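You operate a simulated robot arm through the tools that you are given. There is no shell and no other tool. Be economical: measure what you need, move in short steps, check, and stop when the job is done.

You run a simulated robot arm. Do the job below in one go: nothing can be reset, and whatever is moved stays where it is left.

## Task
Check the float switch: run the pump, lift the float till it stops, then switch off.
Fine: plug the pump into X2 with the rig off; selector on RUN; the green key starts it.

The check looks at the end state, three seconds after you hand in, the way a careful person would. Anything else that was tipped, shoved, dropped, spilled or broken makes it a failure.

## Robot
A 6-joint arm with a two-finger parallel gripper, fixed in place. Base frame: the origin is at the foot of the arm, x ahead of it, y to its left, z up; the work surface is at about z = 0.824. Units: m, degrees, N and s.
With the tool pointing down near the work surface it reaches from about 0.14 to 0.84 m from the base axis. Its first joint turns from -166.0 to 166.0 degrees. Payload 3.91 kg.
The tool frame sits at the grasp point between the pads (the TCP): z along the fingers, y along the line on which they close. The tips reach 0.03 m beyond it. The gripper opens to 0.11 m. The fingers are 0.02 m wide and 0.01 m thick; the gripper's body (0.048 by 0.112 m) begins 0.055 m behind the TCP.
Orientation is that of the tool frame in the base frame, as [roll, pitch, yaw] about the fixed x, y, z axes, in that order (R = Rz(yaw) Ry(pitch) Rx(roll)). With the fingers straight down and closing along the base's y, the tool's x points along the base's -x, its y along +y and its z along -z.

## Interface
- The arm moves only by the tool drive_tool. Its argument "series" is one flat list of numbers, 7 for each row, row after row: the turn, a rotation vector about the base's x, y, z in units of 90 degrees (1.0 is 90 degrees), then the shift along the base's x, y, z in units of 200 mm (1.0 is 200 mm), then the finger opening in m, from 0 to 0.11. In form: [rx, ry, rz, x, y, z, claw, rx, ry, rz, x, y, z, claw, ...]. A call has 1 to 20 rows; each row is the pose to reach, as a shift and turn from the pose commanded when the call began. A call with a number of a shift or a turn outside -1 to 1 is refused whole. Rows are played at 5 a second. More than 0.05 m and 8.6 degrees between two rows, or a gripper value outside its range, and nothing of the call is played. A pose out of reach is approached as far as the arm can. The call stops where the force on the tool passes 90 N (or 10 N more than at its start, if that is more) or the arm is blocked; 0.2 s more then pass. Each finger travels about 0.108 m/s and halts on what it meets, pressing with about 28 N; the grip force reading is that of the motor and also rises with nothing between the fingers. The clock runs only during rows and for 0.2 s after the last one: add rows that repeat a pose to give the fingers time. The reply holds the time, the measured pose of the TCP, the force on the tool along the base axes, the opening and the grip force, in the units named above and with some noise.
- Cameras (640 x 400 px; columns grow to the right, rows downward): "scene" is fixed at [0.4024, 0.6509, 1.5879]; the picture's right is [-0.84, 0.54, 0.00], its down [0.48, 0.75, -0.46] and it looks along [-0.25, -0.39, -0.89] (base axes); focal length 319 px, centre (320, 200). "wrist" rides on the gripper at [0.077, 0.007, -0.114] in the tool frame; the picture's right is [-0.09, 1.00, 0.00], its down [-0.80, -0.07, -0.59] and it looks along [-0.59, -0.05, 0.80] (tool axes); focal length 270 px, centre (320, 200). There is no depth. A picture from a camera that has moved, and an enlarged one, comes with that camera's place and axes in the base frame and with its lens.
- capture(camera): a new picture of that camera. No time passes.
- slide_trunk(by): slides the trunk up (or, below 0, down) by that many m; the arm rides with it, the base frame stays. It gives what a move gives, with no picture.
- inspect(camera, box): a new picture of the part [left, top, right, bottom] of that camera's present view, enlarged. No time passes.
- hand_in(): hands the job in; it is judged then, once.

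Work in short steps. Places have to be worked out from the pictures, the camera data and where the tool is seen: move nearer, look again, correct. Check each grasp and each placing, and mend what went wrong. You have 120 turns and 84 pictures in all, those below and enlarged ones among them. Open the gripper and draw the arm clear of the work before you hand the job in, unless the task says otherwise; then end with one line.

The tools are called after "Call:" by a JSON object that holds its "method" and its "body". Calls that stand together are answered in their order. drive_tool: Moves the arm, as the interface text tells. Its arguments: {"type":"object","properties":{"series":{"type":"array","items":{"type":"number"}}},"required":["series"]} The other tools are called the same way: slide_trunk (by) slides the trunk up or down; capture (camera) takes a picture; inspect (camera, box) takes an enlarged picture of a part of a camera's view; hand_in () hands the job in.

At the start:

```text
time: 0.0
tool_pos: [0.0922, 0.4285, 1.1366]
tcp_rot: [179.9, 0.0, -180.0]
ft_force: [0.3, -0.6, 1.3]
finger_gap: 0.1101
gripper_force: 0.0
trunk travel left (down, up): [-0.475, 0.065]
```

scene: 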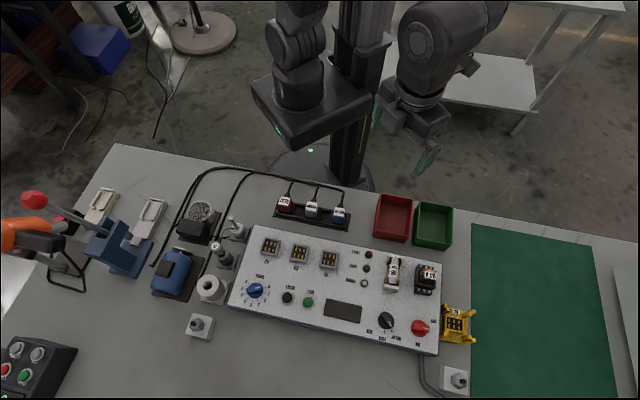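
wrist: 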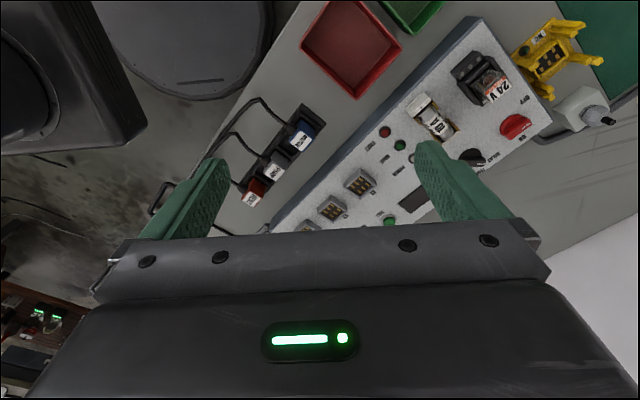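

The scene shows a control panel, three plugs in a holder, sockets and a bench. I enlarge the parts to read the labels.

Call:
{"method": "inspect", "body": {"camera": "scene", "box": [220, 220, 480, 390]}}

Call:
{"method": "inspect", "body": {"camera": "scene", "box": [130, 170, 370, 350]}}

Call:
{"method": "inspect", "body": {"camera": "scene", "box": [0, 170, 180, 400]}}

```text
2.35 times, centred on (350, 305) of scene
camera zoom: at [0.4024, 0.6509, 1.5879], right [-0.84, 0.54, 0.0], down [0.48, 0.75, -0.46], along [-0.25, -0.39, -0.89], focal length 751 px, centre (249, -47)
```

zoom: 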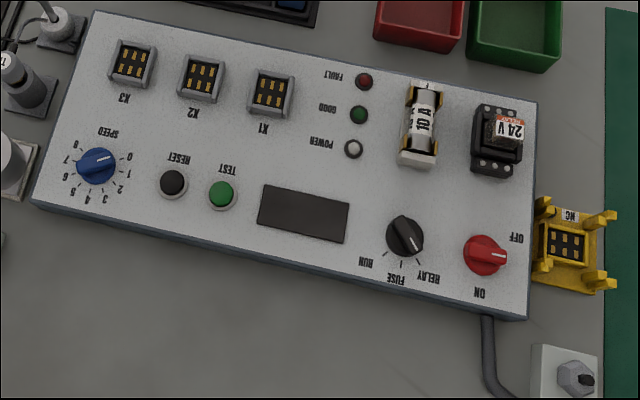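

```text
2.22 times, centred on (250, 260) of scene
camera zoom: at [0.4024, 0.6509, 1.5879], right [-0.84, 0.54, 0.0], down [0.48, 0.75, -0.46], along [-0.25, -0.39, -0.89], focal length 710 px, centre (476, 67)
```

zoom: 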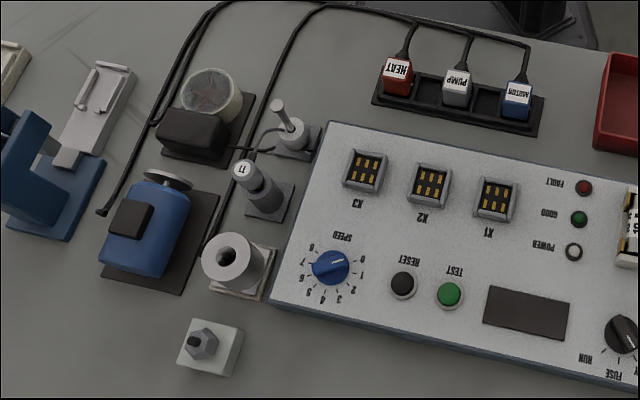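

```text
1.74 times, centred on (90, 285) of scene
camera zoom: at [0.4024, 0.6509, 1.5879], right [-0.84, 0.54, 0.0], down [0.48, 0.75, -0.46], along [-0.25, -0.39, -0.89], focal length 555 px, centre (720, 52)
```

zoom: 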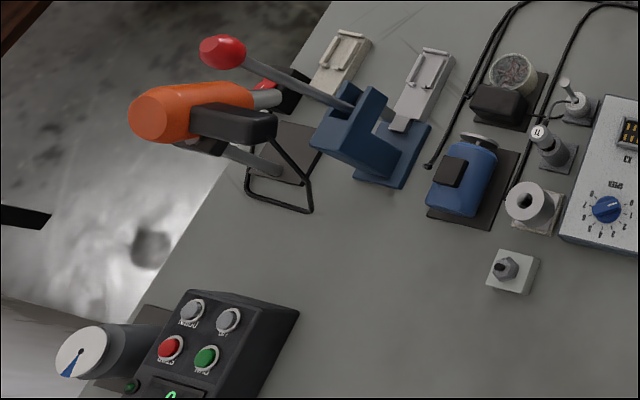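

The arm stands on the operator's side and the panel is turned about 45°. I turn the wrist by 45° and move so the wrist camera looks over the panel.

Call:
{"method": "drive_tool", "body": {"series": [0, 0, 0.0833, 0.083, -0.054, 0, 0.11, 0, 0, 0.1667, 0.167, -0.108, 0, 0.11, 0, 0, 0.25, 0.25, -0.162, 0, 0.11, 0, 0, 0.333, 0.333, -0.217, 0, 0.11, 0, 0, 0.4167, 0.417, -0.27, 0, 0.11, 0, 0, 0.5, 0.5, -0.325, 0, 0.11, 0, 0, 0.5, 0.5, -0.325, 0, 0.11]}}

Call:
{"method": "capture", "body": {"camera": "wrist"}}

```text
time: 1.6
tool_pos: [0.1929, 0.3645, 1.1355]
tcp_rot: [-180.0, 0.1, -134.8]
ft_force: [0.1, -0.8, -0.6]
finger_gap: 0.11
gripper_force: 0.0
trunk travel left (down, up): [-0.475, 0.065]
```

```text
78 pictures are left
camera wrist: at [0.1342, 0.3155, 1.2507], right [-0.64, 0.77, 0.0], down [0.62, 0.52, 0.59], along [0.46, 0.38, -0.8], focal length 270 px, centre (320, 200)
```

wrist: 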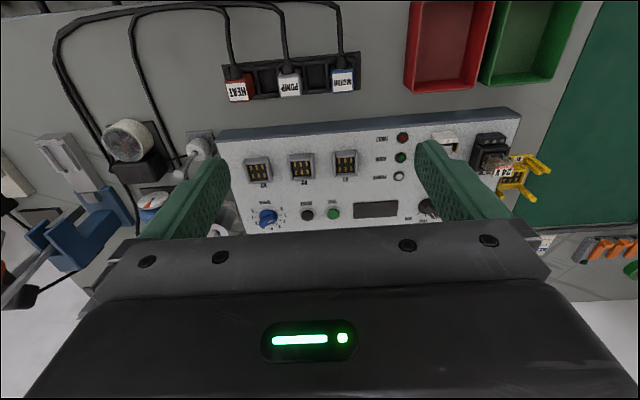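

Labels agree between views: PUMP plug at about (0.232, 0.343, 0.86), X2 at about (0.319, 0.429, 0.872). I move over the panel, lower, to read knobs and details.

Call:
{"method": "drive_tool", "body": {"series": [0, 0, 0, 0.148, 0.088, -0.112, 0.11, 0, 0, 0, 0.295, 0.175, -0.225, 0.11, 0, 0, 0, 0.443, 0.263, -0.337, 0.11, 0, 0, 0, 0.59, 0.35, -0.45, 0.11, 0, 0, 0, 0.738, 0.438, -0.562, 0.11, 0, 0, 0, 0.885, 0.525, -0.675, 0.11, 0, 0, 0, 0.885, 0.525, -0.675, 0.11]}}

Call:
{"method": "capture", "body": {"camera": "wrist"}}

Call:
{"method": "inspect", "body": {"camera": "wrist", "box": [200, 0, 440, 150]}}

```text
time: 3.2
tool_pos: [0.3681, 0.4688, 1.0023]
tcp_rot: [-179.9, 0.0, -135.0]
ft_force: [-0.3, -0.8, 0.4]
finger_gap: 0.1099
gripper_force: 0.1
trunk travel left (down, up): [-0.475, 0.065]
```

```text
77 pictures are left
camera wrist: at [0.3114, 0.4204, 1.1162], right [-0.64, 0.77, 0.0], down [0.62, 0.52, 0.59], along [0.46, 0.38, -0.8], focal length 270 px, centre (320, 200)
```

wrist: 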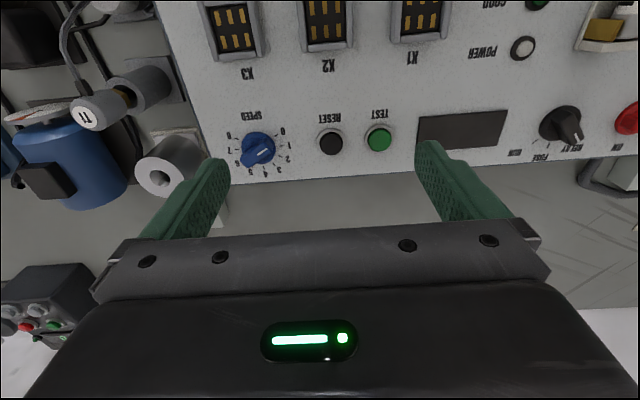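

```text
2.67 times, centred on (320, 75) of wrist
camera zoom: at [0.3114, 0.4204, 1.1162], right [-0.64, 0.77, 0.0], down [0.62, 0.52, 0.59], along [0.46, 0.38, -0.8], focal length 721 px, centre (320, 533)
```

zoom: 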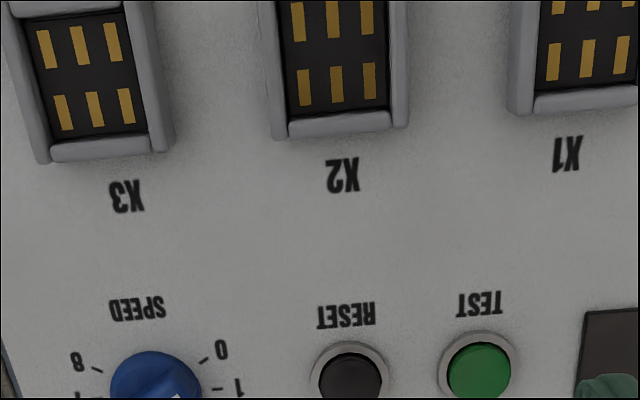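

I can see the sockets (collars on three sides) and the keys. Now I move left to see which device is the float.

Call:
{"method": "drive_tool", "body": {"series": [0, 0, 0, 0.18, -0.15, 0.1, 0.11, 0, 0, 0, 0.36, -0.3, 0.2, 0.11, 0, 0, 0, 0.54, -0.45, 0.3, 0.11, 0, 0, 0, 0.65, -0.55, 0.4, 0.11, 0, 0, 0, 0.65, -0.55, 0.4, 0.11]}}

Call:
{"method": "capture", "body": {"camera": "wrist"}}

Call:
{"method": "inspect", "body": {"camera": "wrist", "box": [180, 0, 440, 163]}}

```text
refused: row 1 steps farther than a row can; nothing moved
```

```text
75 pictures are left
camera wrist: at [0.3114, 0.4204, 1.1162], right [-0.64, 0.77, 0.0], down [0.62, 0.52, 0.59], along [0.46, 0.38, -0.8], focal length 270 px, centre (320, 200)
```

wrist: 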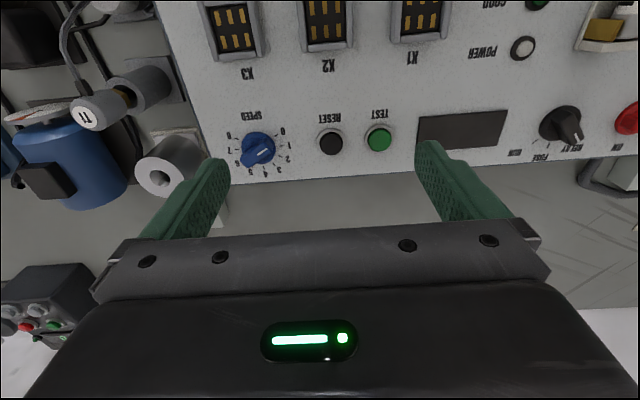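

```text
2.45 times, centred on (310, 82) of wrist
camera zoom: at [0.3114, 0.4204, 1.1162], right [-0.64, 0.77, 0.0], down [0.62, 0.52, 0.59], along [0.46, 0.38, -0.8], focal length 663 px, centre (344, 491)
```

zoom: 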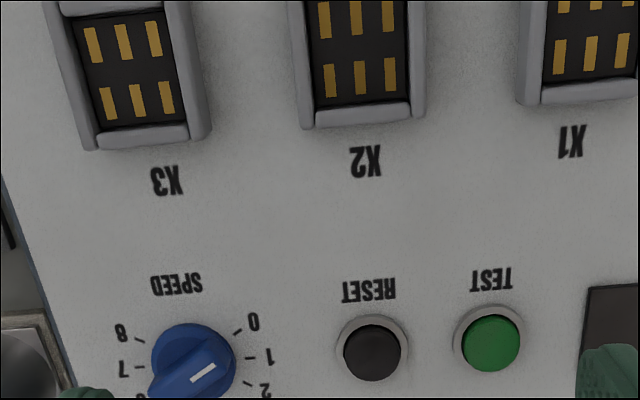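

The row step was too large; I repeat it with smaller steps.

Call:
{"method": "drive_tool", "body": {"series": [0, 0, 0, 0.13, -0.11, 0.08, 0.11, 0, 0, 0, 0.26, -0.22, 0.16, 0.11, 0, 0, 0, 0.39, -0.33, 0.24, 0.11, 0, 0, 0, 0.52, -0.44, 0.32, 0.11, 0, 0, 0, 0.65, -0.55, 0.4, 0.11, 0, 0, 0, 0.65, -0.55, 0.4, 0.11]}}

```text
time: 4.6
tool_pos: [0.4994, 0.3603, 1.0829]
tcp_rot: [-179.9, -0.2, -134.9]
ft_force: [0.6, -1.3, -0.9]
finger_gap: 0.1097
gripper_force: 0.0
trunk travel left (down, up): [-0.475, 0.065]
```

Now look at the devices beside the panel.

Call:
{"method": "capture", "body": {"camera": "wrist"}}

Call:
{"method": "inspect", "body": {"camera": "wrist", "box": [200, 0, 440, 150]}}

```text
73 pictures are left
camera wrist: at [0.441, 0.3116, 1.1972], right [-0.64, 0.77, 0.0], down [0.62, 0.52, 0.59], along [0.46, 0.38, -0.8], focal length 270 px, centre (320, 200)
```

wrist: 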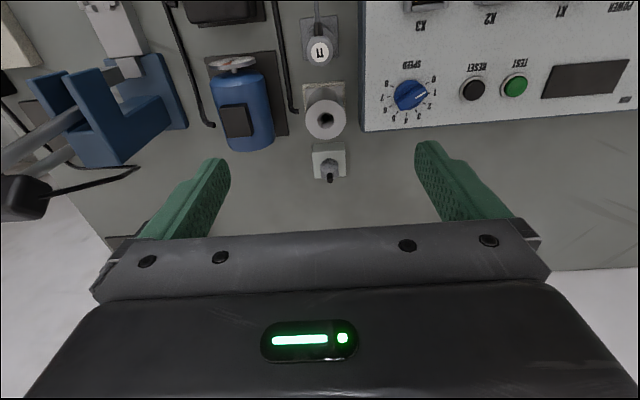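

```text
2.67 times, centred on (320, 75) of wrist
camera zoom: at [0.441, 0.3116, 1.1972], right [-0.64, 0.77, 0.0], down [0.62, 0.52, 0.59], along [0.46, 0.38, -0.8], focal length 721 px, centre (320, 533)
```

zoom: 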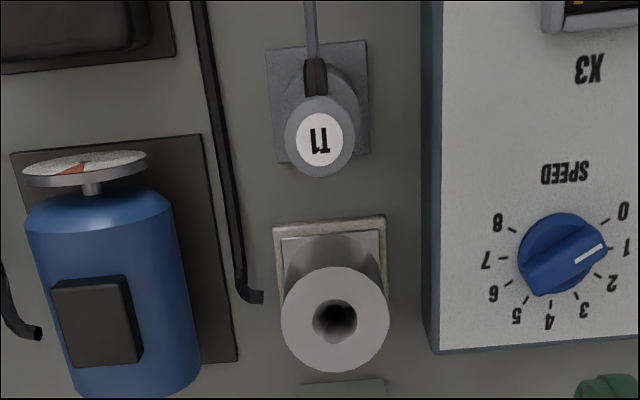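

T1 is a temperature probe, the blue one a motor. I step back toward the arm to see the device with the rod behind T1 and the pump.

Call:
{"method": "drive_tool", "body": {"series": [0, 0, 0, -0.16, -0.14, 0, 0.11, 0, 0, 0, -0.32, -0.28, 0, 0.11, 0, 0, 0, -0.44, -0.4, 0, 0.11, 0, 0, 0, -0.44, -0.4, 0, 0.11]}}

Call:
{"method": "capture", "body": {"camera": "wrist"}}

Call:
{"method": "inspect", "body": {"camera": "wrist", "box": [230, 20, 390, 120]}}

```text
time: 5.6
tool_pos: [0.409, 0.279, 1.0825]
tcp_rot: [180.0, 0.0, -135.0]
ft_force: [-0.6, -0.5, -0.5]
finger_gap: 0.1101
gripper_force: 0.0
trunk travel left (down, up): [-0.475, 0.065]
```

```text
71 pictures are left
camera wrist: at [0.3501, 0.2303, 1.1974], right [-0.64, 0.77, 0.0], down [0.62, 0.52, 0.59], along [0.46, 0.38, -0.8], focal length 270 px, centre (320, 200)
```

wrist: 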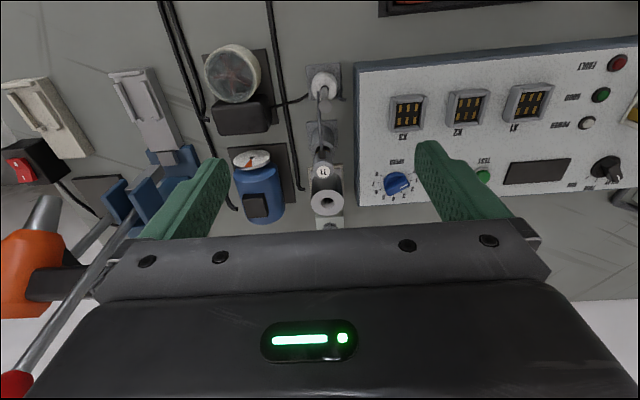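

```text
4.00 times, centred on (310, 70) of wrist
camera zoom: at [0.3501, 0.2303, 1.1974], right [-0.64, 0.77, 0.0], down [0.62, 0.52, 0.59], along [0.46, 0.38, -0.8], focal length 1081 px, centre (360, 720)
```

zoom: 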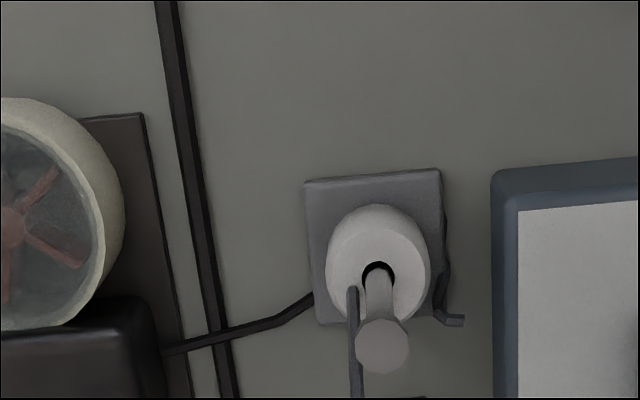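

The white ring on a vertical stem wired to the pump is the float: about (0.413, 0.288), ring z≈0.85, stem top z≈0.92. Next I look closely at the PUMP plug.

Call:
{"method": "drive_tool", "body": {"series": [0, 0, 0, -0.159, 0.081, -0.08, 0.11, 0, 0, 0, -0.318, 0.162, -0.16, 0.11, 0, 0, 0, -0.477, 0.243, -0.24, 0.11, 0, 0, 0, -0.636, 0.324, -0.32, 0.11, 0, 0, 0, -0.795, 0.405, -0.41, 0.11, 0, 0, 0, -0.795, 0.405, -0.41, 0.11]}}

Call:
{"method": "capture", "body": {"camera": "wrist"}}

Call:
{"method": "inspect", "body": {"camera": "wrist", "box": [200, 0, 440, 150]}}

```text
time: 7.0
tool_pos: [0.2492, 0.3579, 0.9994]
tcp_rot: [179.9, 0.0, -135.0]
ft_force: [0.3, 0.3, 0.6]
finger_gap: 0.1099
gripper_force: 0.0
trunk travel left (down, up): [-0.475, 0.065]
```

```text
69 pictures are left
camera wrist: at [0.1918, 0.3103, 1.1148], right [-0.64, 0.77, 0.0], down [0.62, 0.52, 0.59], along [0.46, 0.38, -0.8], focal length 270 px, centre (320, 200)
```

wrist: 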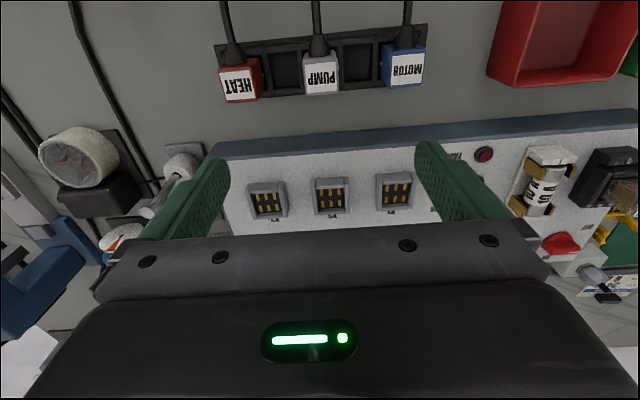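

```text
2.67 times, centred on (320, 75) of wrist
camera zoom: at [0.1918, 0.3103, 1.1148], right [-0.64, 0.77, 0.0], down [0.62, 0.52, 0.59], along [0.46, 0.38, -0.8], focal length 721 px, centre (320, 533)
```

zoom: 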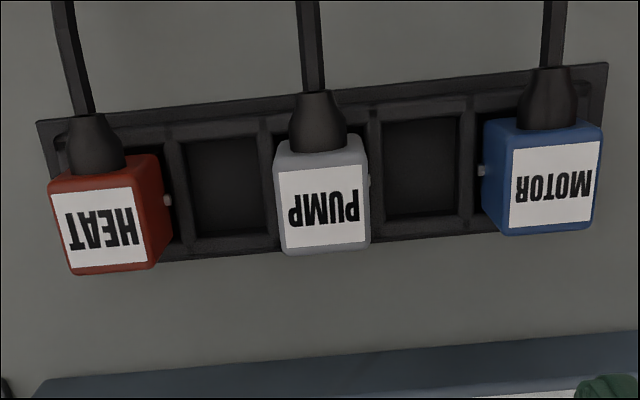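

Plugs stand in the tray with the cable toward the arm, and a key nub on the side. I enlarge plug and sockets in the scene view to judge heights and the key notches.

Call:
{"method": "inspect", "body": {"camera": "scene", "box": [264, 175, 360, 235]}}

Call:
{"method": "inspect", "body": {"camera": "wrist", "box": [240, 160, 432, 280]}}

Call:
{"method": "inspect", "body": {"camera": "scene", "box": [256, 230, 352, 290]}}

```text
6.67 times, centred on (312, 205) of scene
camera zoom: at [0.4024, 0.6509, 1.5879], right [-0.84, 0.54, 0.0], down [0.48, 0.75, -0.46], along [-0.25, -0.39, -0.89], focal length 2129 px, centre (373, 167)
```

zoom: 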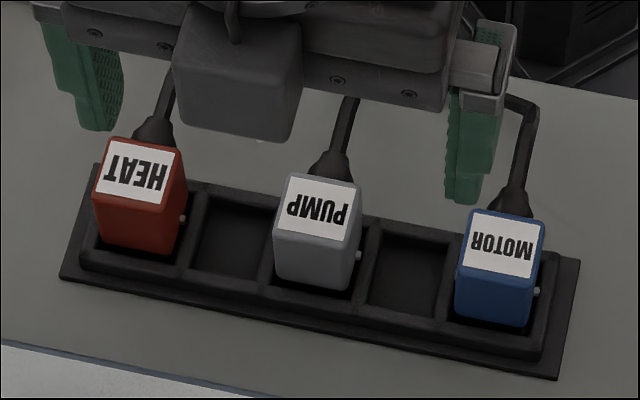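

```text
3.33 times, centred on (336, 220) of wrist
camera zoom: at [0.1918, 0.3103, 1.1148], right [-0.64, 0.77, 0.0], down [0.62, 0.52, 0.59], along [0.46, 0.38, -0.8], focal length 901 px, centre (267, 133)
```

zoom: 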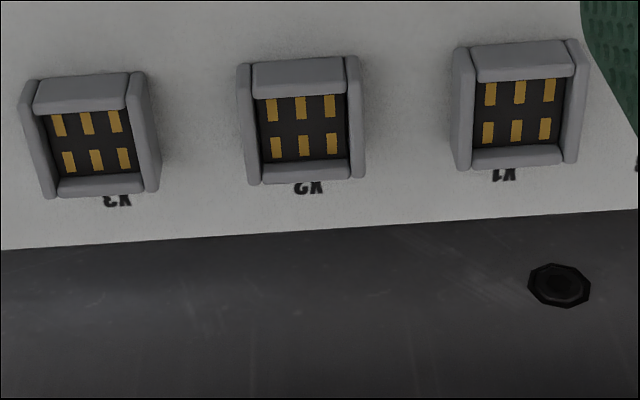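

```text
6.67 times, centred on (304, 260) of scene
camera zoom: at [0.4024, 0.6509, 1.5879], right [-0.84, 0.54, 0.0], down [0.48, 0.75, -0.46], along [-0.25, -0.39, -0.89], focal length 2129 px, centre (427, -200)
```

zoom: 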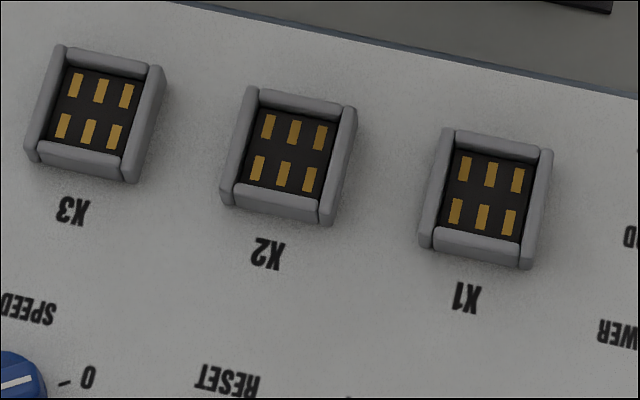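

Plugs stand ~40 mm tall (top z≈0.866) with nubs low on both sides, and match the orientation of X2. I lower toward the PUMP plug with a narrower opening and check alignment.

Call:
{"method": "drive_tool", "body": {"series": [0, 0, 0, -0.043, -0.033, -0.2, 0.09, 0, 0, 0, -0.086, -0.067, -0.397, 0.07, 0, 0, 0, -0.086, -0.067, -0.397, 0.065, 0, 0, 0, -0.086, -0.067, -0.397, 0.065]}}

Call:
{"method": "capture", "body": {"camera": "wrist"}}

Call:
{"method": "inspect", "body": {"camera": "scene", "box": [264, 175, 360, 235]}}

```text
time: 8.0
tool_pos: [0.2351, 0.3448, 0.9199]
tcp_rot: [180.0, 0.1, -135.0]
ft_force: [0.1, -0.7, -0.6]
finger_gap: 0.0649
gripper_force: 0.0
trunk travel left (down, up): [-0.475, 0.065]
```

```text
64 pictures are left
camera wrist: at [0.1774, 0.2962, 1.0348], right [-0.64, 0.77, 0.0], down [0.62, 0.52, 0.59], along [0.46, 0.38, -0.8], focal length 270 px, centre (320, 200)
```

wrist: 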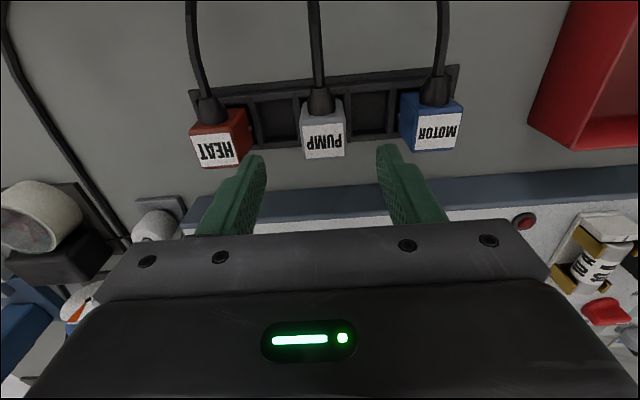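

```text
6.67 times, centred on (312, 205) of scene
camera zoom: at [0.4024, 0.6509, 1.5879], right [-0.84, 0.54, 0.0], down [0.48, 0.75, -0.46], along [-0.25, -0.39, -0.89], focal length 2129 px, centre (373, 167)
```

zoom: 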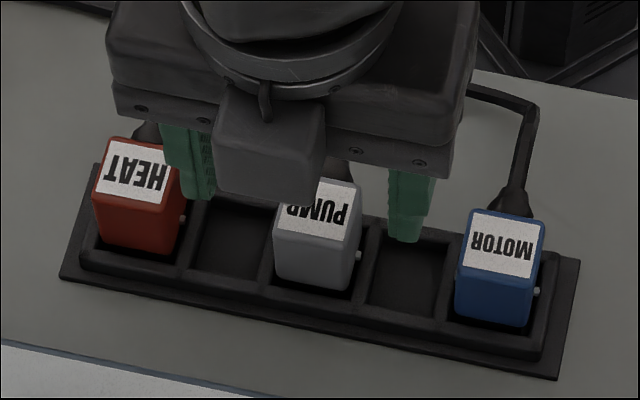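

Alignment is within ~2 mm. I shift 1.5 mm, go down to TCP z≈0.876, and close on the plug.

Call:
{"method": "drive_tool", "body": {"series": [0, 0, 0, -0.006, 0.006, -0.11, 0.06, 0, 0, 0, -0.006, 0.006, -0.22, 0.055, 0, 0, 0, -0.006, 0.006, -0.22, 0.04, 0, 0, 0, -0.006, 0.006, -0.22, 0.02, 0, 0, 0, -0.006, 0.006, -0.22, 0.02, 0, 0, 0, -0.006, 0.006, -0.22, 0.02]}}

Call:
{"method": "inspect", "body": {"camera": "scene", "box": [264, 175, 360, 235]}}

Call:
{"method": "capture", "body": {"camera": "wrist"}}

```text
time: 9.4
tool_pos: [0.2326, 0.3482, 0.8761]
tcp_rot: [-179.9, 0.1, -135.0]
ft_force: [0.0, 0.5, -0.7]
finger_gap: 0.0285
gripper_force: 27.9
trunk travel left (down, up): [-0.475, 0.065]
```

```text
6.67 times, centred on (312, 205) of scene
camera zoom: at [0.4024, 0.6509, 1.5879], right [-0.84, 0.54, 0.0], down [0.48, 0.75, -0.46], along [-0.25, -0.39, -0.89], focal length 2129 px, centre (373, 167)
```

zoom: 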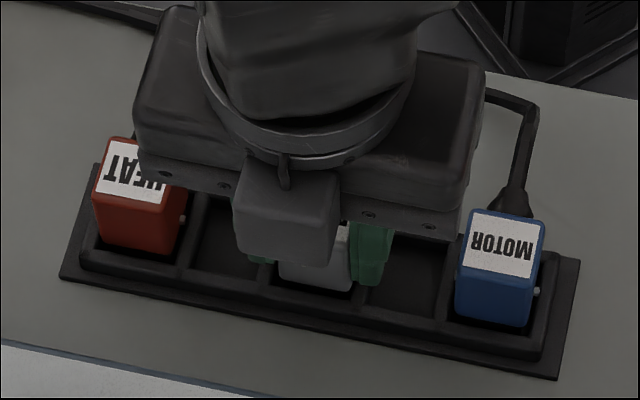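

```text
61 pictures are left
camera wrist: at [0.1747, 0.2993, 0.9907], right [-0.64, 0.77, 0.0], down [0.62, 0.52, 0.59], along [0.46, 0.38, -0.8], focal length 270 px, centre (320, 200)
```

wrist: 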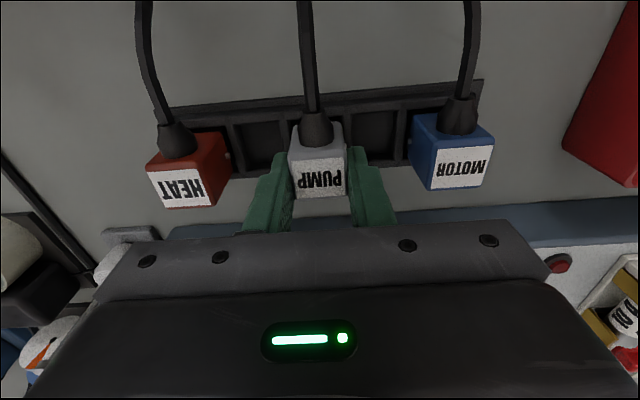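

Grip holds (gap 28.5 mm). I lift the plug straight up 0.11 m and check it comes along without disturbing the tray.

Call:
{"method": "drive_tool", "body": {"series": [0, 0, 0, 0, 0, 0.05, 0.02, 0, 0, 0, 0, 0, 0.12, 0.02, 0, 0, 0, 0, 0, 0.25, 0.02, 0, 0, 0, 0, 0, 0.4, 0.02, 0, 0, 0, 0, 0, 0.55, 0.02, 0, 0, 0, 0, 0, 0.55, 0.02]}}

Call:
{"method": "capture", "body": {"camera": "scene"}}

Call:
{"method": "capture", "body": {"camera": "wrist"}}

```text
time: 10.8
tool_pos: [0.2343, 0.3484, 0.987]
tcp_rot: [180.0, -0.1, -135.0]
ft_force: [0.9, 0.0, -0.4]
finger_gap: 0.0284
gripper_force: 28.0
trunk travel left (down, up): [-0.475, 0.065]
```

```text
60 pictures are left
```

scene: 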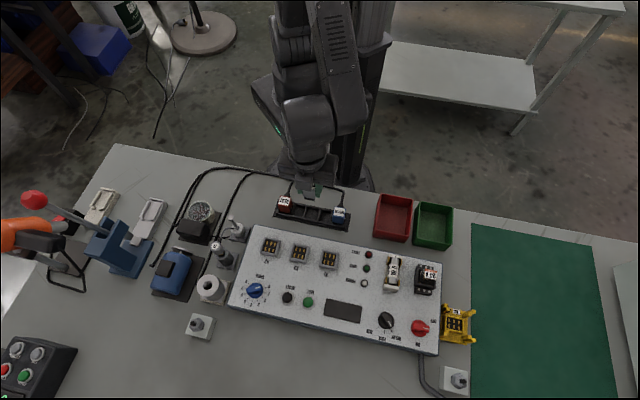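

```text
59 pictures are left
camera wrist: at [0.1766, 0.2989, 1.1013], right [-0.64, 0.77, 0.0], down [0.62, 0.52, 0.59], along [0.46, 0.38, -0.8], focal length 270 px, centre (320, 200)
```

wrist: 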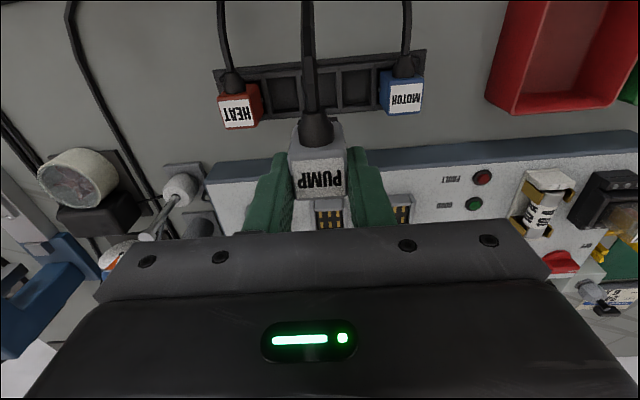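

The plug is up with its cable. I check the main switch is on OFF in an enlarged scene view before plugging.

Call:
{"method": "inspect", "body": {"camera": "scene", "box": [352, 290, 464, 360]}}

Call:
{"method": "drive_tool", "body": {"series": [0, 0, 0, 0.16, 0.15, 0, 0.02, 0, 0, 0, 0.32, 0.3, 0, 0.02, 0, 0, 0, 0.48, 0.46, 0, 0.02, 0, 0, 0, 0.64, 0.62, 0, 0.02, 0, 0, 0, 0.64, 0.62, 0, 0.02]}}

Call:
{"method": "capture", "body": {"camera": "wrist"}}

```text
5.71 times, centred on (408, 325) of scene
camera zoom: at [0.4024, 0.6509, 1.5879], right [-0.84, 0.54, 0.0], down [0.48, 0.75, -0.46], along [-0.25, -0.39, -0.89], focal length 1825 px, centre (-183, -514)
```

zoom: 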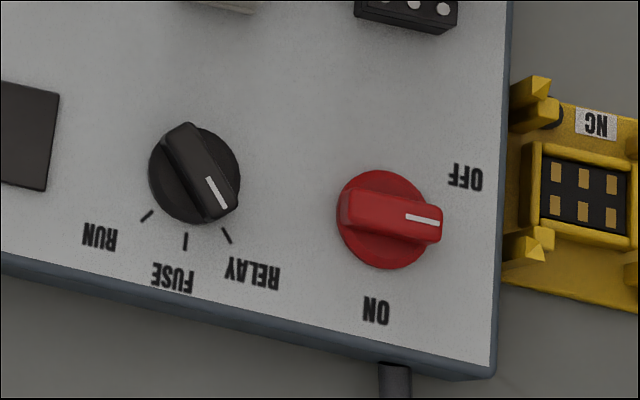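

```text
time: 12.0
tool_pos: [0.3628, 0.4702, 0.9904]
tcp_rot: [180.0, 0.0, -135.0]
ft_force: [-0.4, -0.3, -1.9]
finger_gap: 0.0285
gripper_force: 27.8
trunk travel left (down, up): [-0.475, 0.065]
```

```text
57 pictures are left
camera wrist: at [0.305, 0.4226, 1.1041], right [-0.64, 0.77, 0.0], down [0.62, 0.52, 0.59], along [0.46, 0.38, -0.8], focal length 270 px, centre (320, 200)
```

wrist: 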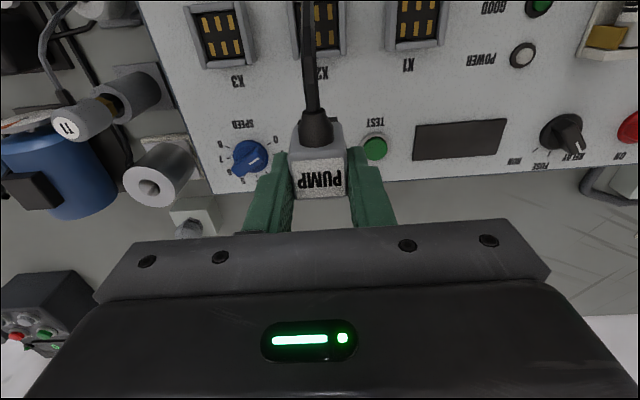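

Pointer is at OFF. From X1/X3 visible here I judge X2's centre ≈ (0.315, 0.430), rim z≈0.874. I enlarge the view for finer collar and plug edges.

Call:
{"method": "inspect", "body": {"camera": "wrist", "box": [272, 110, 368, 210]}}

Call:
{"method": "inspect", "body": {"camera": "wrist", "box": [176, 0, 456, 100]}}

```text
4.00 times, centred on (320, 160) of wrist
camera zoom: at [0.305, 0.4226, 1.1041], right [-0.64, 0.77, 0.0], down [0.62, 0.52, 0.59], along [0.46, 0.38, -0.8], focal length 1081 px, centre (320, 360)
```

zoom: 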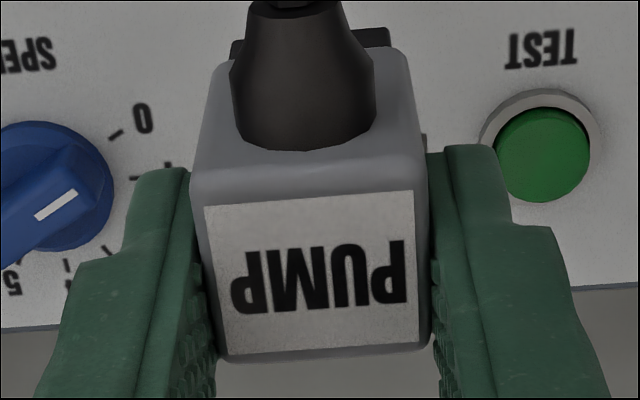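

```text
2.29 times, centred on (316, 50) of wrist
camera zoom: at [0.305, 0.4226, 1.1041], right [-0.64, 0.77, 0.0], down [0.62, 0.52, 0.59], along [0.46, 0.38, -0.8], focal length 618 px, centre (329, 543)
```

zoom: 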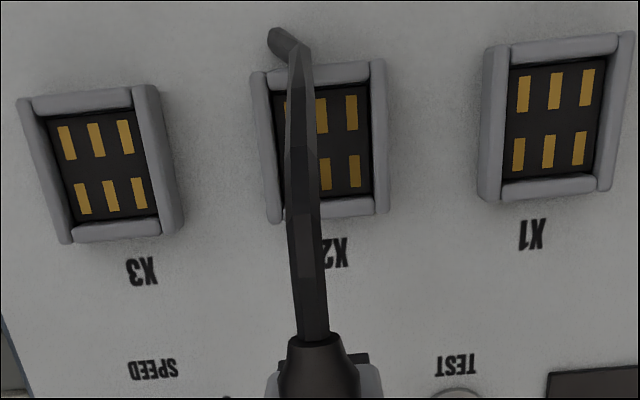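

The plug is centred in the grip (within ~1 mm). I move back over X2 and lower until the plug bottom is about 1 cm above the rim, then look.

Call:
{"method": "drive_tool", "body": {"series": [0, 0, 0, -0.12, -0.106, 0, 0.02, 0, 0, 0, -0.239, -0.211, 0, 0.02, 0, 0, 0, -0.239, -0.211, -0.13, 0.02, 0, 0, 0, -0.239, -0.211, -0.256, 0.02, 0, 0, 0, -0.239, -0.211, -0.256, 0.02]}}

Call:
{"method": "inspect", "body": {"camera": "wrist", "box": [240, 70, 400, 210]}}

Call:
{"method": "inspect", "body": {"camera": "scene", "box": [256, 220, 352, 280]}}

```text
time: 13.2
tool_pos: [0.3159, 0.4289, 0.9341]
tcp_rot: [179.9, -0.1, -135.0]
ft_force: [-0.1, 0.2, -0.8]
finger_gap: 0.0285
gripper_force: 27.8
trunk travel left (down, up): [-0.475, 0.065]
```

```text
2.86 times, centred on (320, 140) of wrist
camera zoom: at [0.2579, 0.3798, 1.0497], right [-0.64, 0.77, 0.0], down [0.62, 0.52, 0.59], along [0.46, 0.38, -0.8], focal length 772 px, centre (320, 371)
```

zoom: 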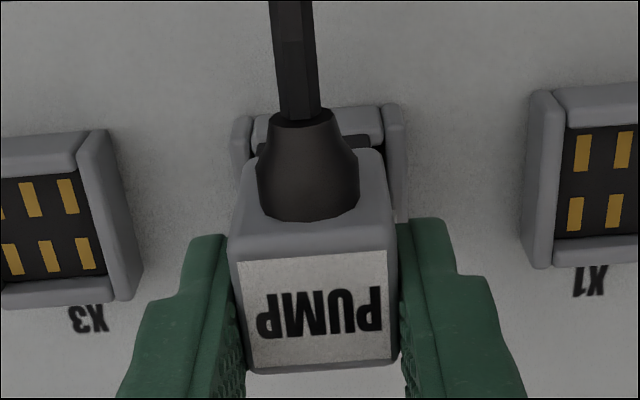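

```text
6.67 times, centred on (304, 250) of scene
camera zoom: at [0.4024, 0.6509, 1.5879], right [-0.84, 0.54, 0.0], down [0.48, 0.75, -0.46], along [-0.25, -0.39, -0.89], focal length 2129 px, centre (427, -133)
```

zoom: 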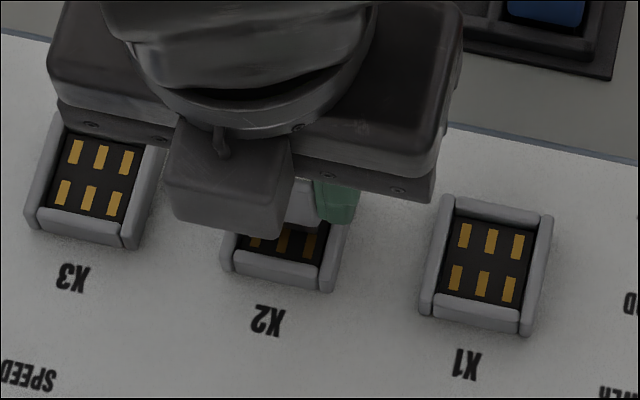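

Laterally it's centred; along the panel's depth the collar seems ~2 mm nearer the arm. I correct 1.5 mm and lower in small steps, watching force.

Call:
{"method": "drive_tool", "body": {"series": [0, 0, 0, -0.0055, -0.0055, 0, 0.02, 0, 0, 0, -0.0055, -0.0055, -0.02, 0.02, 0, 0, 0, -0.0055, -0.0055, -0.04, 0.02, 0, 0, 0, -0.0055, -0.0055, -0.05, 0.02, 0, 0, 0, -0.0055, -0.0055, -0.05, 0.02]}}

Call:
{"method": "inspect", "body": {"camera": "wrist", "box": [240, 70, 400, 210]}}

Call:
{"method": "inspect", "body": {"camera": "scene", "box": [256, 220, 352, 280]}}

```text
time: 14.4
tool_pos: [0.3138, 0.4285, 0.9253]
tcp_rot: [179.9, 0.2, -135.1]
ft_force: [5.3, 4.8, 26.2]
finger_gap: 0.0291
gripper_force: 27.8
trunk travel left (down, up): [-0.475, 0.065]
```

```text
2.86 times, centred on (320, 140) of wrist
camera zoom: at [0.2558, 0.3791, 1.04], right [-0.64, 0.77, 0.0], down [0.61, 0.51, 0.6], along [0.46, 0.38, -0.8], focal length 772 px, centre (320, 371)
```

zoom: 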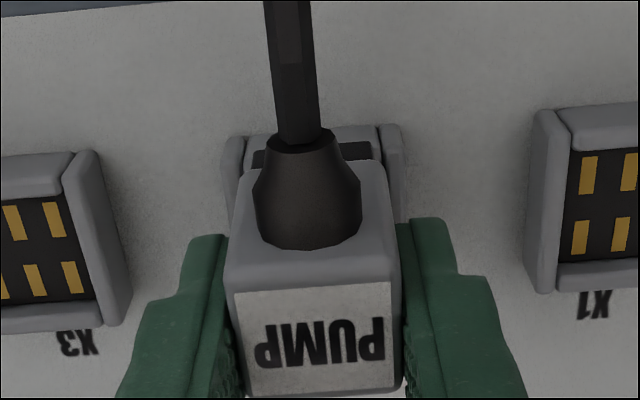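

```text
6.67 times, centred on (304, 250) of scene
camera zoom: at [0.4024, 0.6509, 1.5879], right [-0.84, 0.54, 0.0], down [0.48, 0.75, -0.46], along [-0.25, -0.39, -0.89], focal length 2129 px, centre (427, -133)
```

zoom: 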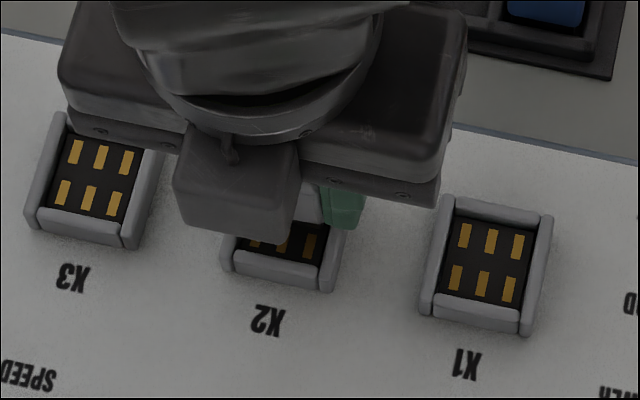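

Contact at TCP z≈0.925 with 26 N, and the plug slid up in the fingers by ~8 mm. I zoom hard on the scene to see how the plug sits against the collar.

Call:
{"method": "inspect", "body": {"camera": "scene", "box": [284, 244, 316, 264]}}

Call:
{"method": "inspect", "body": {"camera": "wrist", "box": [280, 100, 360, 150]}}

```text
16.00 times, centred on (300, 254) of scene
camera zoom: at [0.4024, 0.6509, 1.5879], right [-0.84, 0.54, 0.0], down [0.48, 0.75, -0.46], along [-0.25, -0.39, -0.89], focal length 5110 px, centre (640, -664)
```

zoom: 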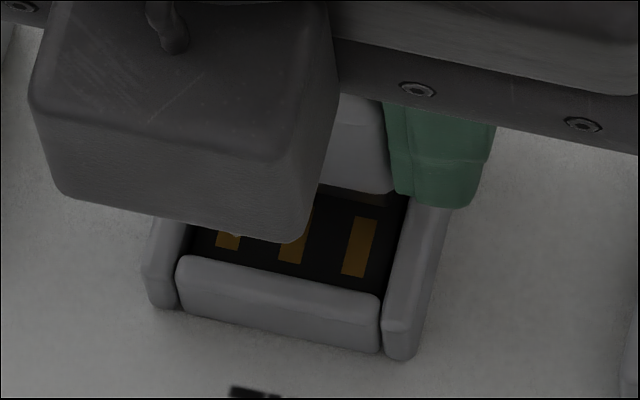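

```text
8.00 times, centred on (320, 125) of wrist
camera zoom: at [0.2558, 0.3791, 1.04], right [-0.64, 0.77, 0.0], down [0.61, 0.51, 0.6], along [0.46, 0.38, -0.8], focal length 2162 px, centre (320, 800)
```

zoom: 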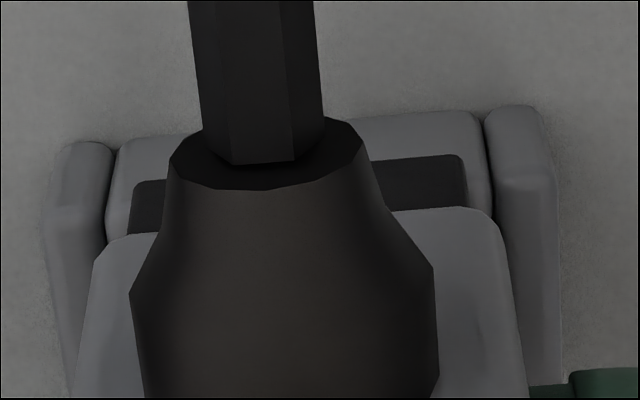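

The plug's base is resting on the arm-side wall: my assumed plug top was too low, so the plug sits ~11 mm nearer the arm in the grip than I thought. I lift 4 cm and look at the plug freely.

Call:
{"method": "drive_tool", "body": {"series": [0, 0, 0, 0, 0, 0.1, 0.02, 0, 0, 0, 0, 0, 0.2, 0.02, 0, 0, 0, 0, 0, 0.2, 0.02]}}

Call:
{"method": "inspect", "body": {"camera": "scene", "box": [276, 224, 340, 264]}}

Call:
{"method": "inspect", "body": {"camera": "wrist", "box": [240, 100, 400, 200]}}

```text
time: 15.2
tool_pos: [0.313, 0.4285, 0.9651]
tcp_rot: [180.0, 0.0, -135.0]
ft_force: [-0.3, 0.0, -1.1]
finger_gap: 0.0285
gripper_force: 28.0
trunk travel left (down, up): [-0.475, 0.065]
```

```text
10.00 times, centred on (308, 244) of scene
camera zoom: at [0.4024, 0.6509, 1.5879], right [-0.84, 0.54, 0.0], down [0.48, 0.75, -0.46], along [-0.25, -0.39, -0.89], focal length 3194 px, centre (440, -240)
```

zoom: 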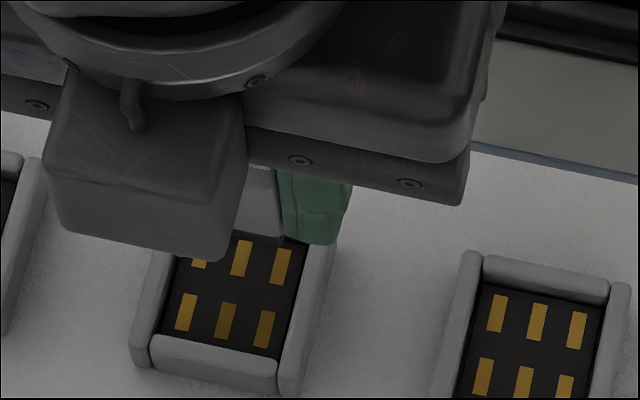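

```text
4.00 times, centred on (320, 150) of wrist
camera zoom: at [0.2546, 0.3798, 1.0793], right [-0.64, 0.77, 0.0], down [0.62, 0.52, 0.59], along [0.46, 0.38, -0.8], focal length 1081 px, centre (320, 400)
```

zoom: 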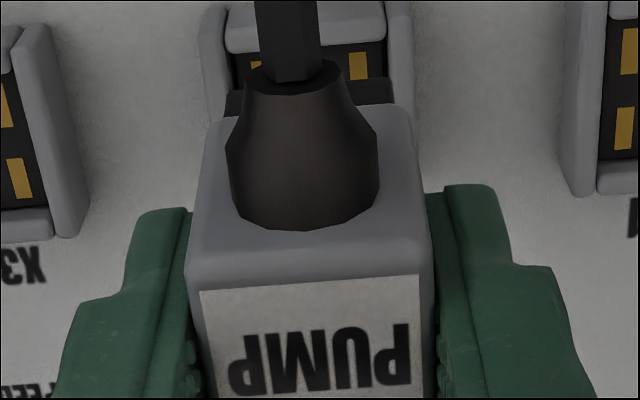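

The plug centre is ~4–5 mm arm-ward of the TCP and the socket ~2.5 mm toward X3. I shift to (0.3186, 0.4301), lower to just above the rim and look.

Call:
{"method": "drive_tool", "body": {"series": [0, 0, 0, 0.0285, 0.0105, 0, 0.02, 0, 0, 0, 0.0285, 0.0105, -0.1, 0.02, 0, 0, 0, 0.0285, 0.0105, -0.17, 0.02, 0, 0, 0, 0.0285, 0.0105, -0.17, 0.02]}}

Call:
{"method": "inspect", "body": {"camera": "scene", "box": [276, 230, 340, 270]}}

Call:
{"method": "inspect", "body": {"camera": "wrist", "box": [270, 100, 366, 160]}}

```text
time: 16.2
tool_pos: [0.3176, 0.4315, 0.9309]
tcp_rot: [-180.0, 0.0, -135.0]
ft_force: [-0.3, 0.3, -1.1]
finger_gap: 0.0284
gripper_force: 27.7
trunk travel left (down, up): [-0.475, 0.065]
```

```text
10.00 times, centred on (308, 250) of scene
camera zoom: at [0.4024, 0.6509, 1.5879], right [-0.84, 0.54, 0.0], down [0.48, 0.75, -0.46], along [-0.25, -0.39, -0.89], focal length 3194 px, centre (440, -300)
```

zoom: 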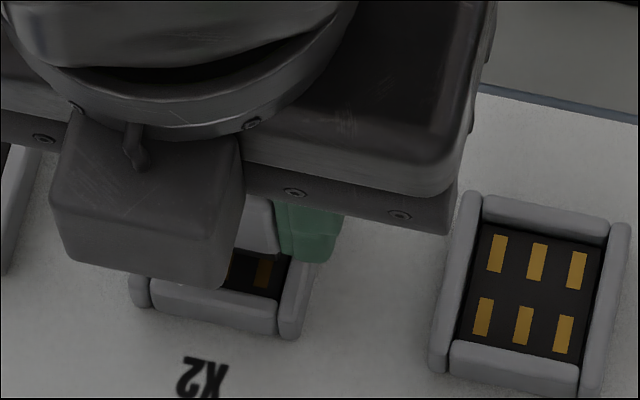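

```text
6.67 times, centred on (318, 130) of wrist
camera zoom: at [0.2598, 0.3838, 1.0449], right [-0.64, 0.77, 0.0], down [0.62, 0.52, 0.59], along [0.46, 0.38, -0.8], focal length 1802 px, centre (333, 667)
```

zoom: 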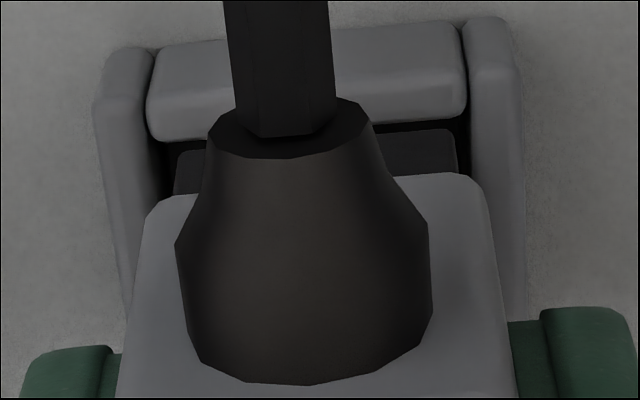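

The plug base is now inside the collar walls, laterally centred. I lower in small steps and watch the force.

Call:
{"method": "drive_tool", "body": {"series": [0, 0, 0, 0, 0, -0.015, 0.02, 0, 0, 0, 0, 0, -0.03, 0.02, 0, 0, 0, 0, 0, -0.045, 0.02, 0, 0, 0, 0, 0, -0.045, 0.02]}}

Call:
{"method": "inspect", "body": {"camera": "scene", "box": [276, 230, 340, 270]}}

Call:
{"method": "inspect", "body": {"camera": "wrist", "box": [240, 100, 400, 200]}}

```text
time: 17.2
tool_pos: [0.3204, 0.4319, 0.9228]
tcp_rot: [179.9, 0.3, -135.0]
ft_force: [5.0, 6.2, 14.1]
finger_gap: 0.0285
gripper_force: 28.4
trunk travel left (down, up): [-0.475, 0.065]
```

```text
10.00 times, centred on (308, 250) of scene
camera zoom: at [0.4024, 0.6509, 1.5879], right [-0.84, 0.54, 0.0], down [0.48, 0.75, -0.46], along [-0.25, -0.39, -0.89], focal length 3194 px, centre (440, -300)
```

zoom: 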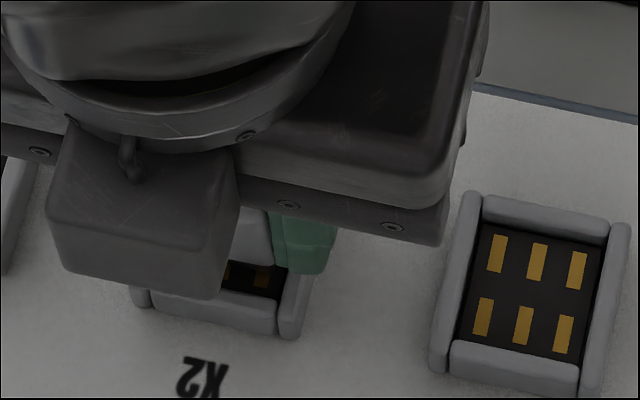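

```text
4.00 times, centred on (320, 150) of wrist
camera zoom: at [0.261, 0.3829, 1.0375], right [-0.64, 0.77, 0.0], down [0.61, 0.51, 0.6], along [0.46, 0.38, -0.8], focal length 1081 px, centre (320, 400)
```

zoom: 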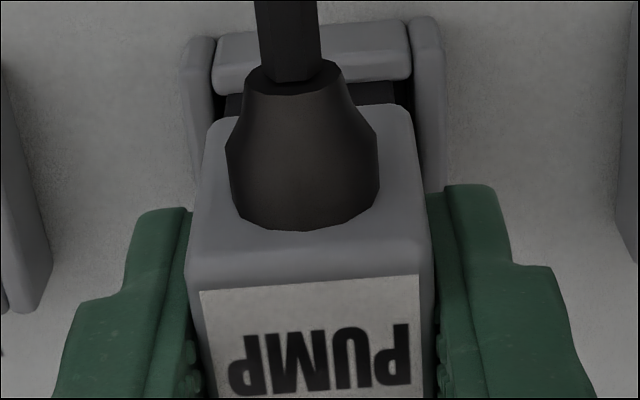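

It touches again with a push toward +n, so the base still catches the arm-side wall; there is room in front. I back up slightly, shift 3 mm away from the arm and lower again.

Call:
{"method": "drive_tool", "body": {"series": [0, 0, 0, 0, 0, 0.02, 0.02, 0, 0, 0, 0.0105, 0.0105, 0.02, 0.02, 0, 0, 0, 0.0105, 0.0105, 0, 0.02, 0, 0, 0, 0.0105, 0.0105, -0.015, 0.02, 0, 0, 0, 0.0105, 0.0105, -0.03, 0.02, 0, 0, 0, 0.0105, 0.0105, -0.03, 0.02]}}

Call:
{"method": "inspect", "body": {"camera": "scene", "box": [276, 230, 340, 270]}}

Call:
{"method": "inspect", "body": {"camera": "wrist", "box": [240, 100, 400, 200]}}

```text
time: 18.6
tool_pos: [0.3205, 0.4319, 0.9148]
tcp_rot: [-179.9, 0.1, -135.1]
ft_force: [10.3, 9.7, 2.4]
finger_gap: 0.0286
gripper_force: 28.4
trunk travel left (down, up): [-0.475, 0.065]
```

```text
10.00 times, centred on (308, 250) of scene
camera zoom: at [0.4024, 0.6509, 1.5879], right [-0.84, 0.54, 0.0], down [0.48, 0.75, -0.46], along [-0.25, -0.39, -0.89], focal length 3194 px, centre (440, -300)
```

zoom: 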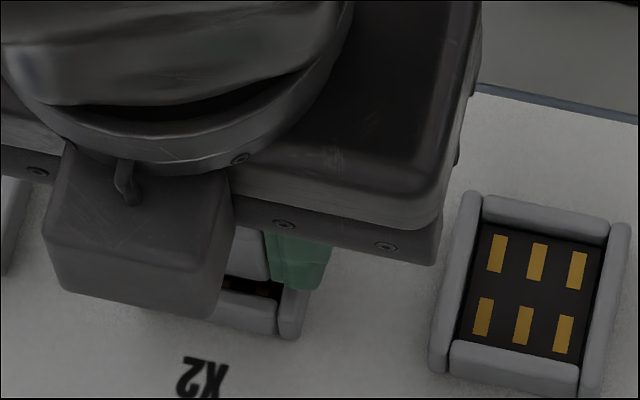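

```text
4.00 times, centred on (320, 150) of wrist
camera zoom: at [0.2629, 0.3835, 1.0296], right [-0.64, 0.77, 0.0], down [0.62, 0.52, 0.59], along [0.46, 0.38, -0.8], focal length 1081 px, centre (320, 400)
```

zoom: 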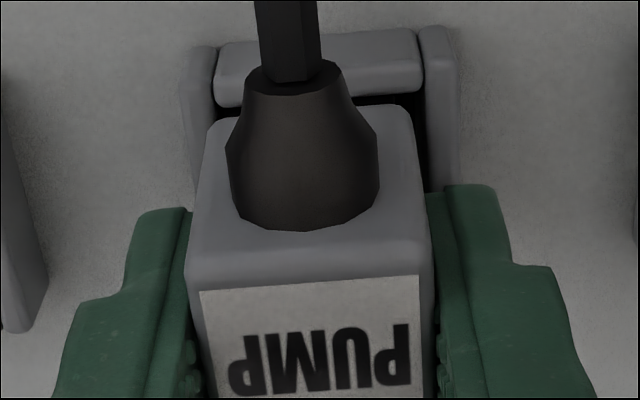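

It entered, with only side force (toward +n) and the plug hasn't slipped. I add 1.5 mm +n and continue down.

Call:
{"method": "drive_tool", "body": {"series": [0, 0, 0, 0.0055, 0.0055, 0, 0.02, 0, 0, 0, 0.0055, 0.0055, -0.015, 0.02, 0, 0, 0, 0.0055, 0.0055, -0.03, 0.02, 0, 0, 0, 0.0055, 0.0055, -0.045, 0.02, 0, 0, 0, 0.0055, 0.0055, -0.045, 0.02]}}

Call:
{"method": "inspect", "body": {"camera": "scene", "box": [276, 230, 340, 270]}}

Call:
{"method": "inspect", "body": {"camera": "wrist", "box": [240, 100, 400, 200]}}

```text
time: 19.8
tool_pos: [0.3206, 0.4319, 0.9112]
tcp_rot: [179.8, 0.3, -134.9]
ft_force: [3.6, -1.8, 53.8]
finger_gap: 0.0287
gripper_force: 28.2
trunk travel left (down, up): [-0.475, 0.065]
```

```text
10.00 times, centred on (308, 250) of scene
camera zoom: at [0.4024, 0.6509, 1.5879], right [-0.84, 0.54, 0.0], down [0.48, 0.75, -0.46], along [-0.25, -0.39, -0.89], focal length 3194 px, centre (440, -300)
```

zoom: 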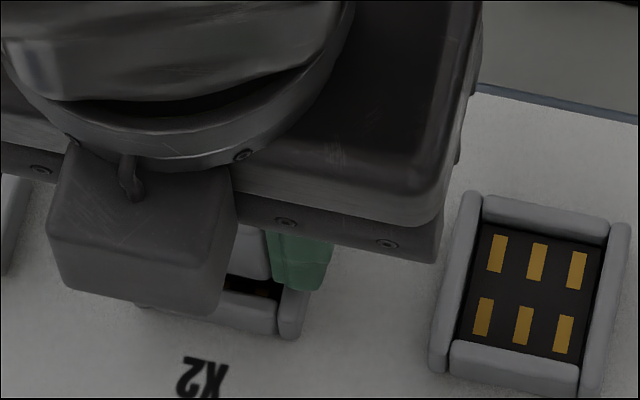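

```text
4.00 times, centred on (320, 150) of wrist
camera zoom: at [0.2618, 0.382, 1.0255], right [-0.64, 0.77, 0.0], down [0.61, 0.51, 0.6], along [0.46, 0.39, -0.8], focal length 1081 px, centre (320, 400)
```

zoom: 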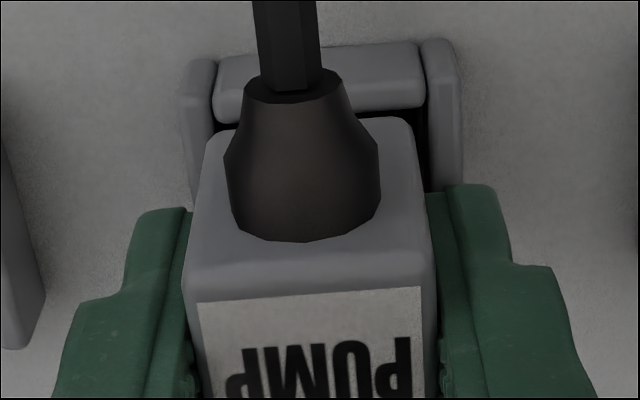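

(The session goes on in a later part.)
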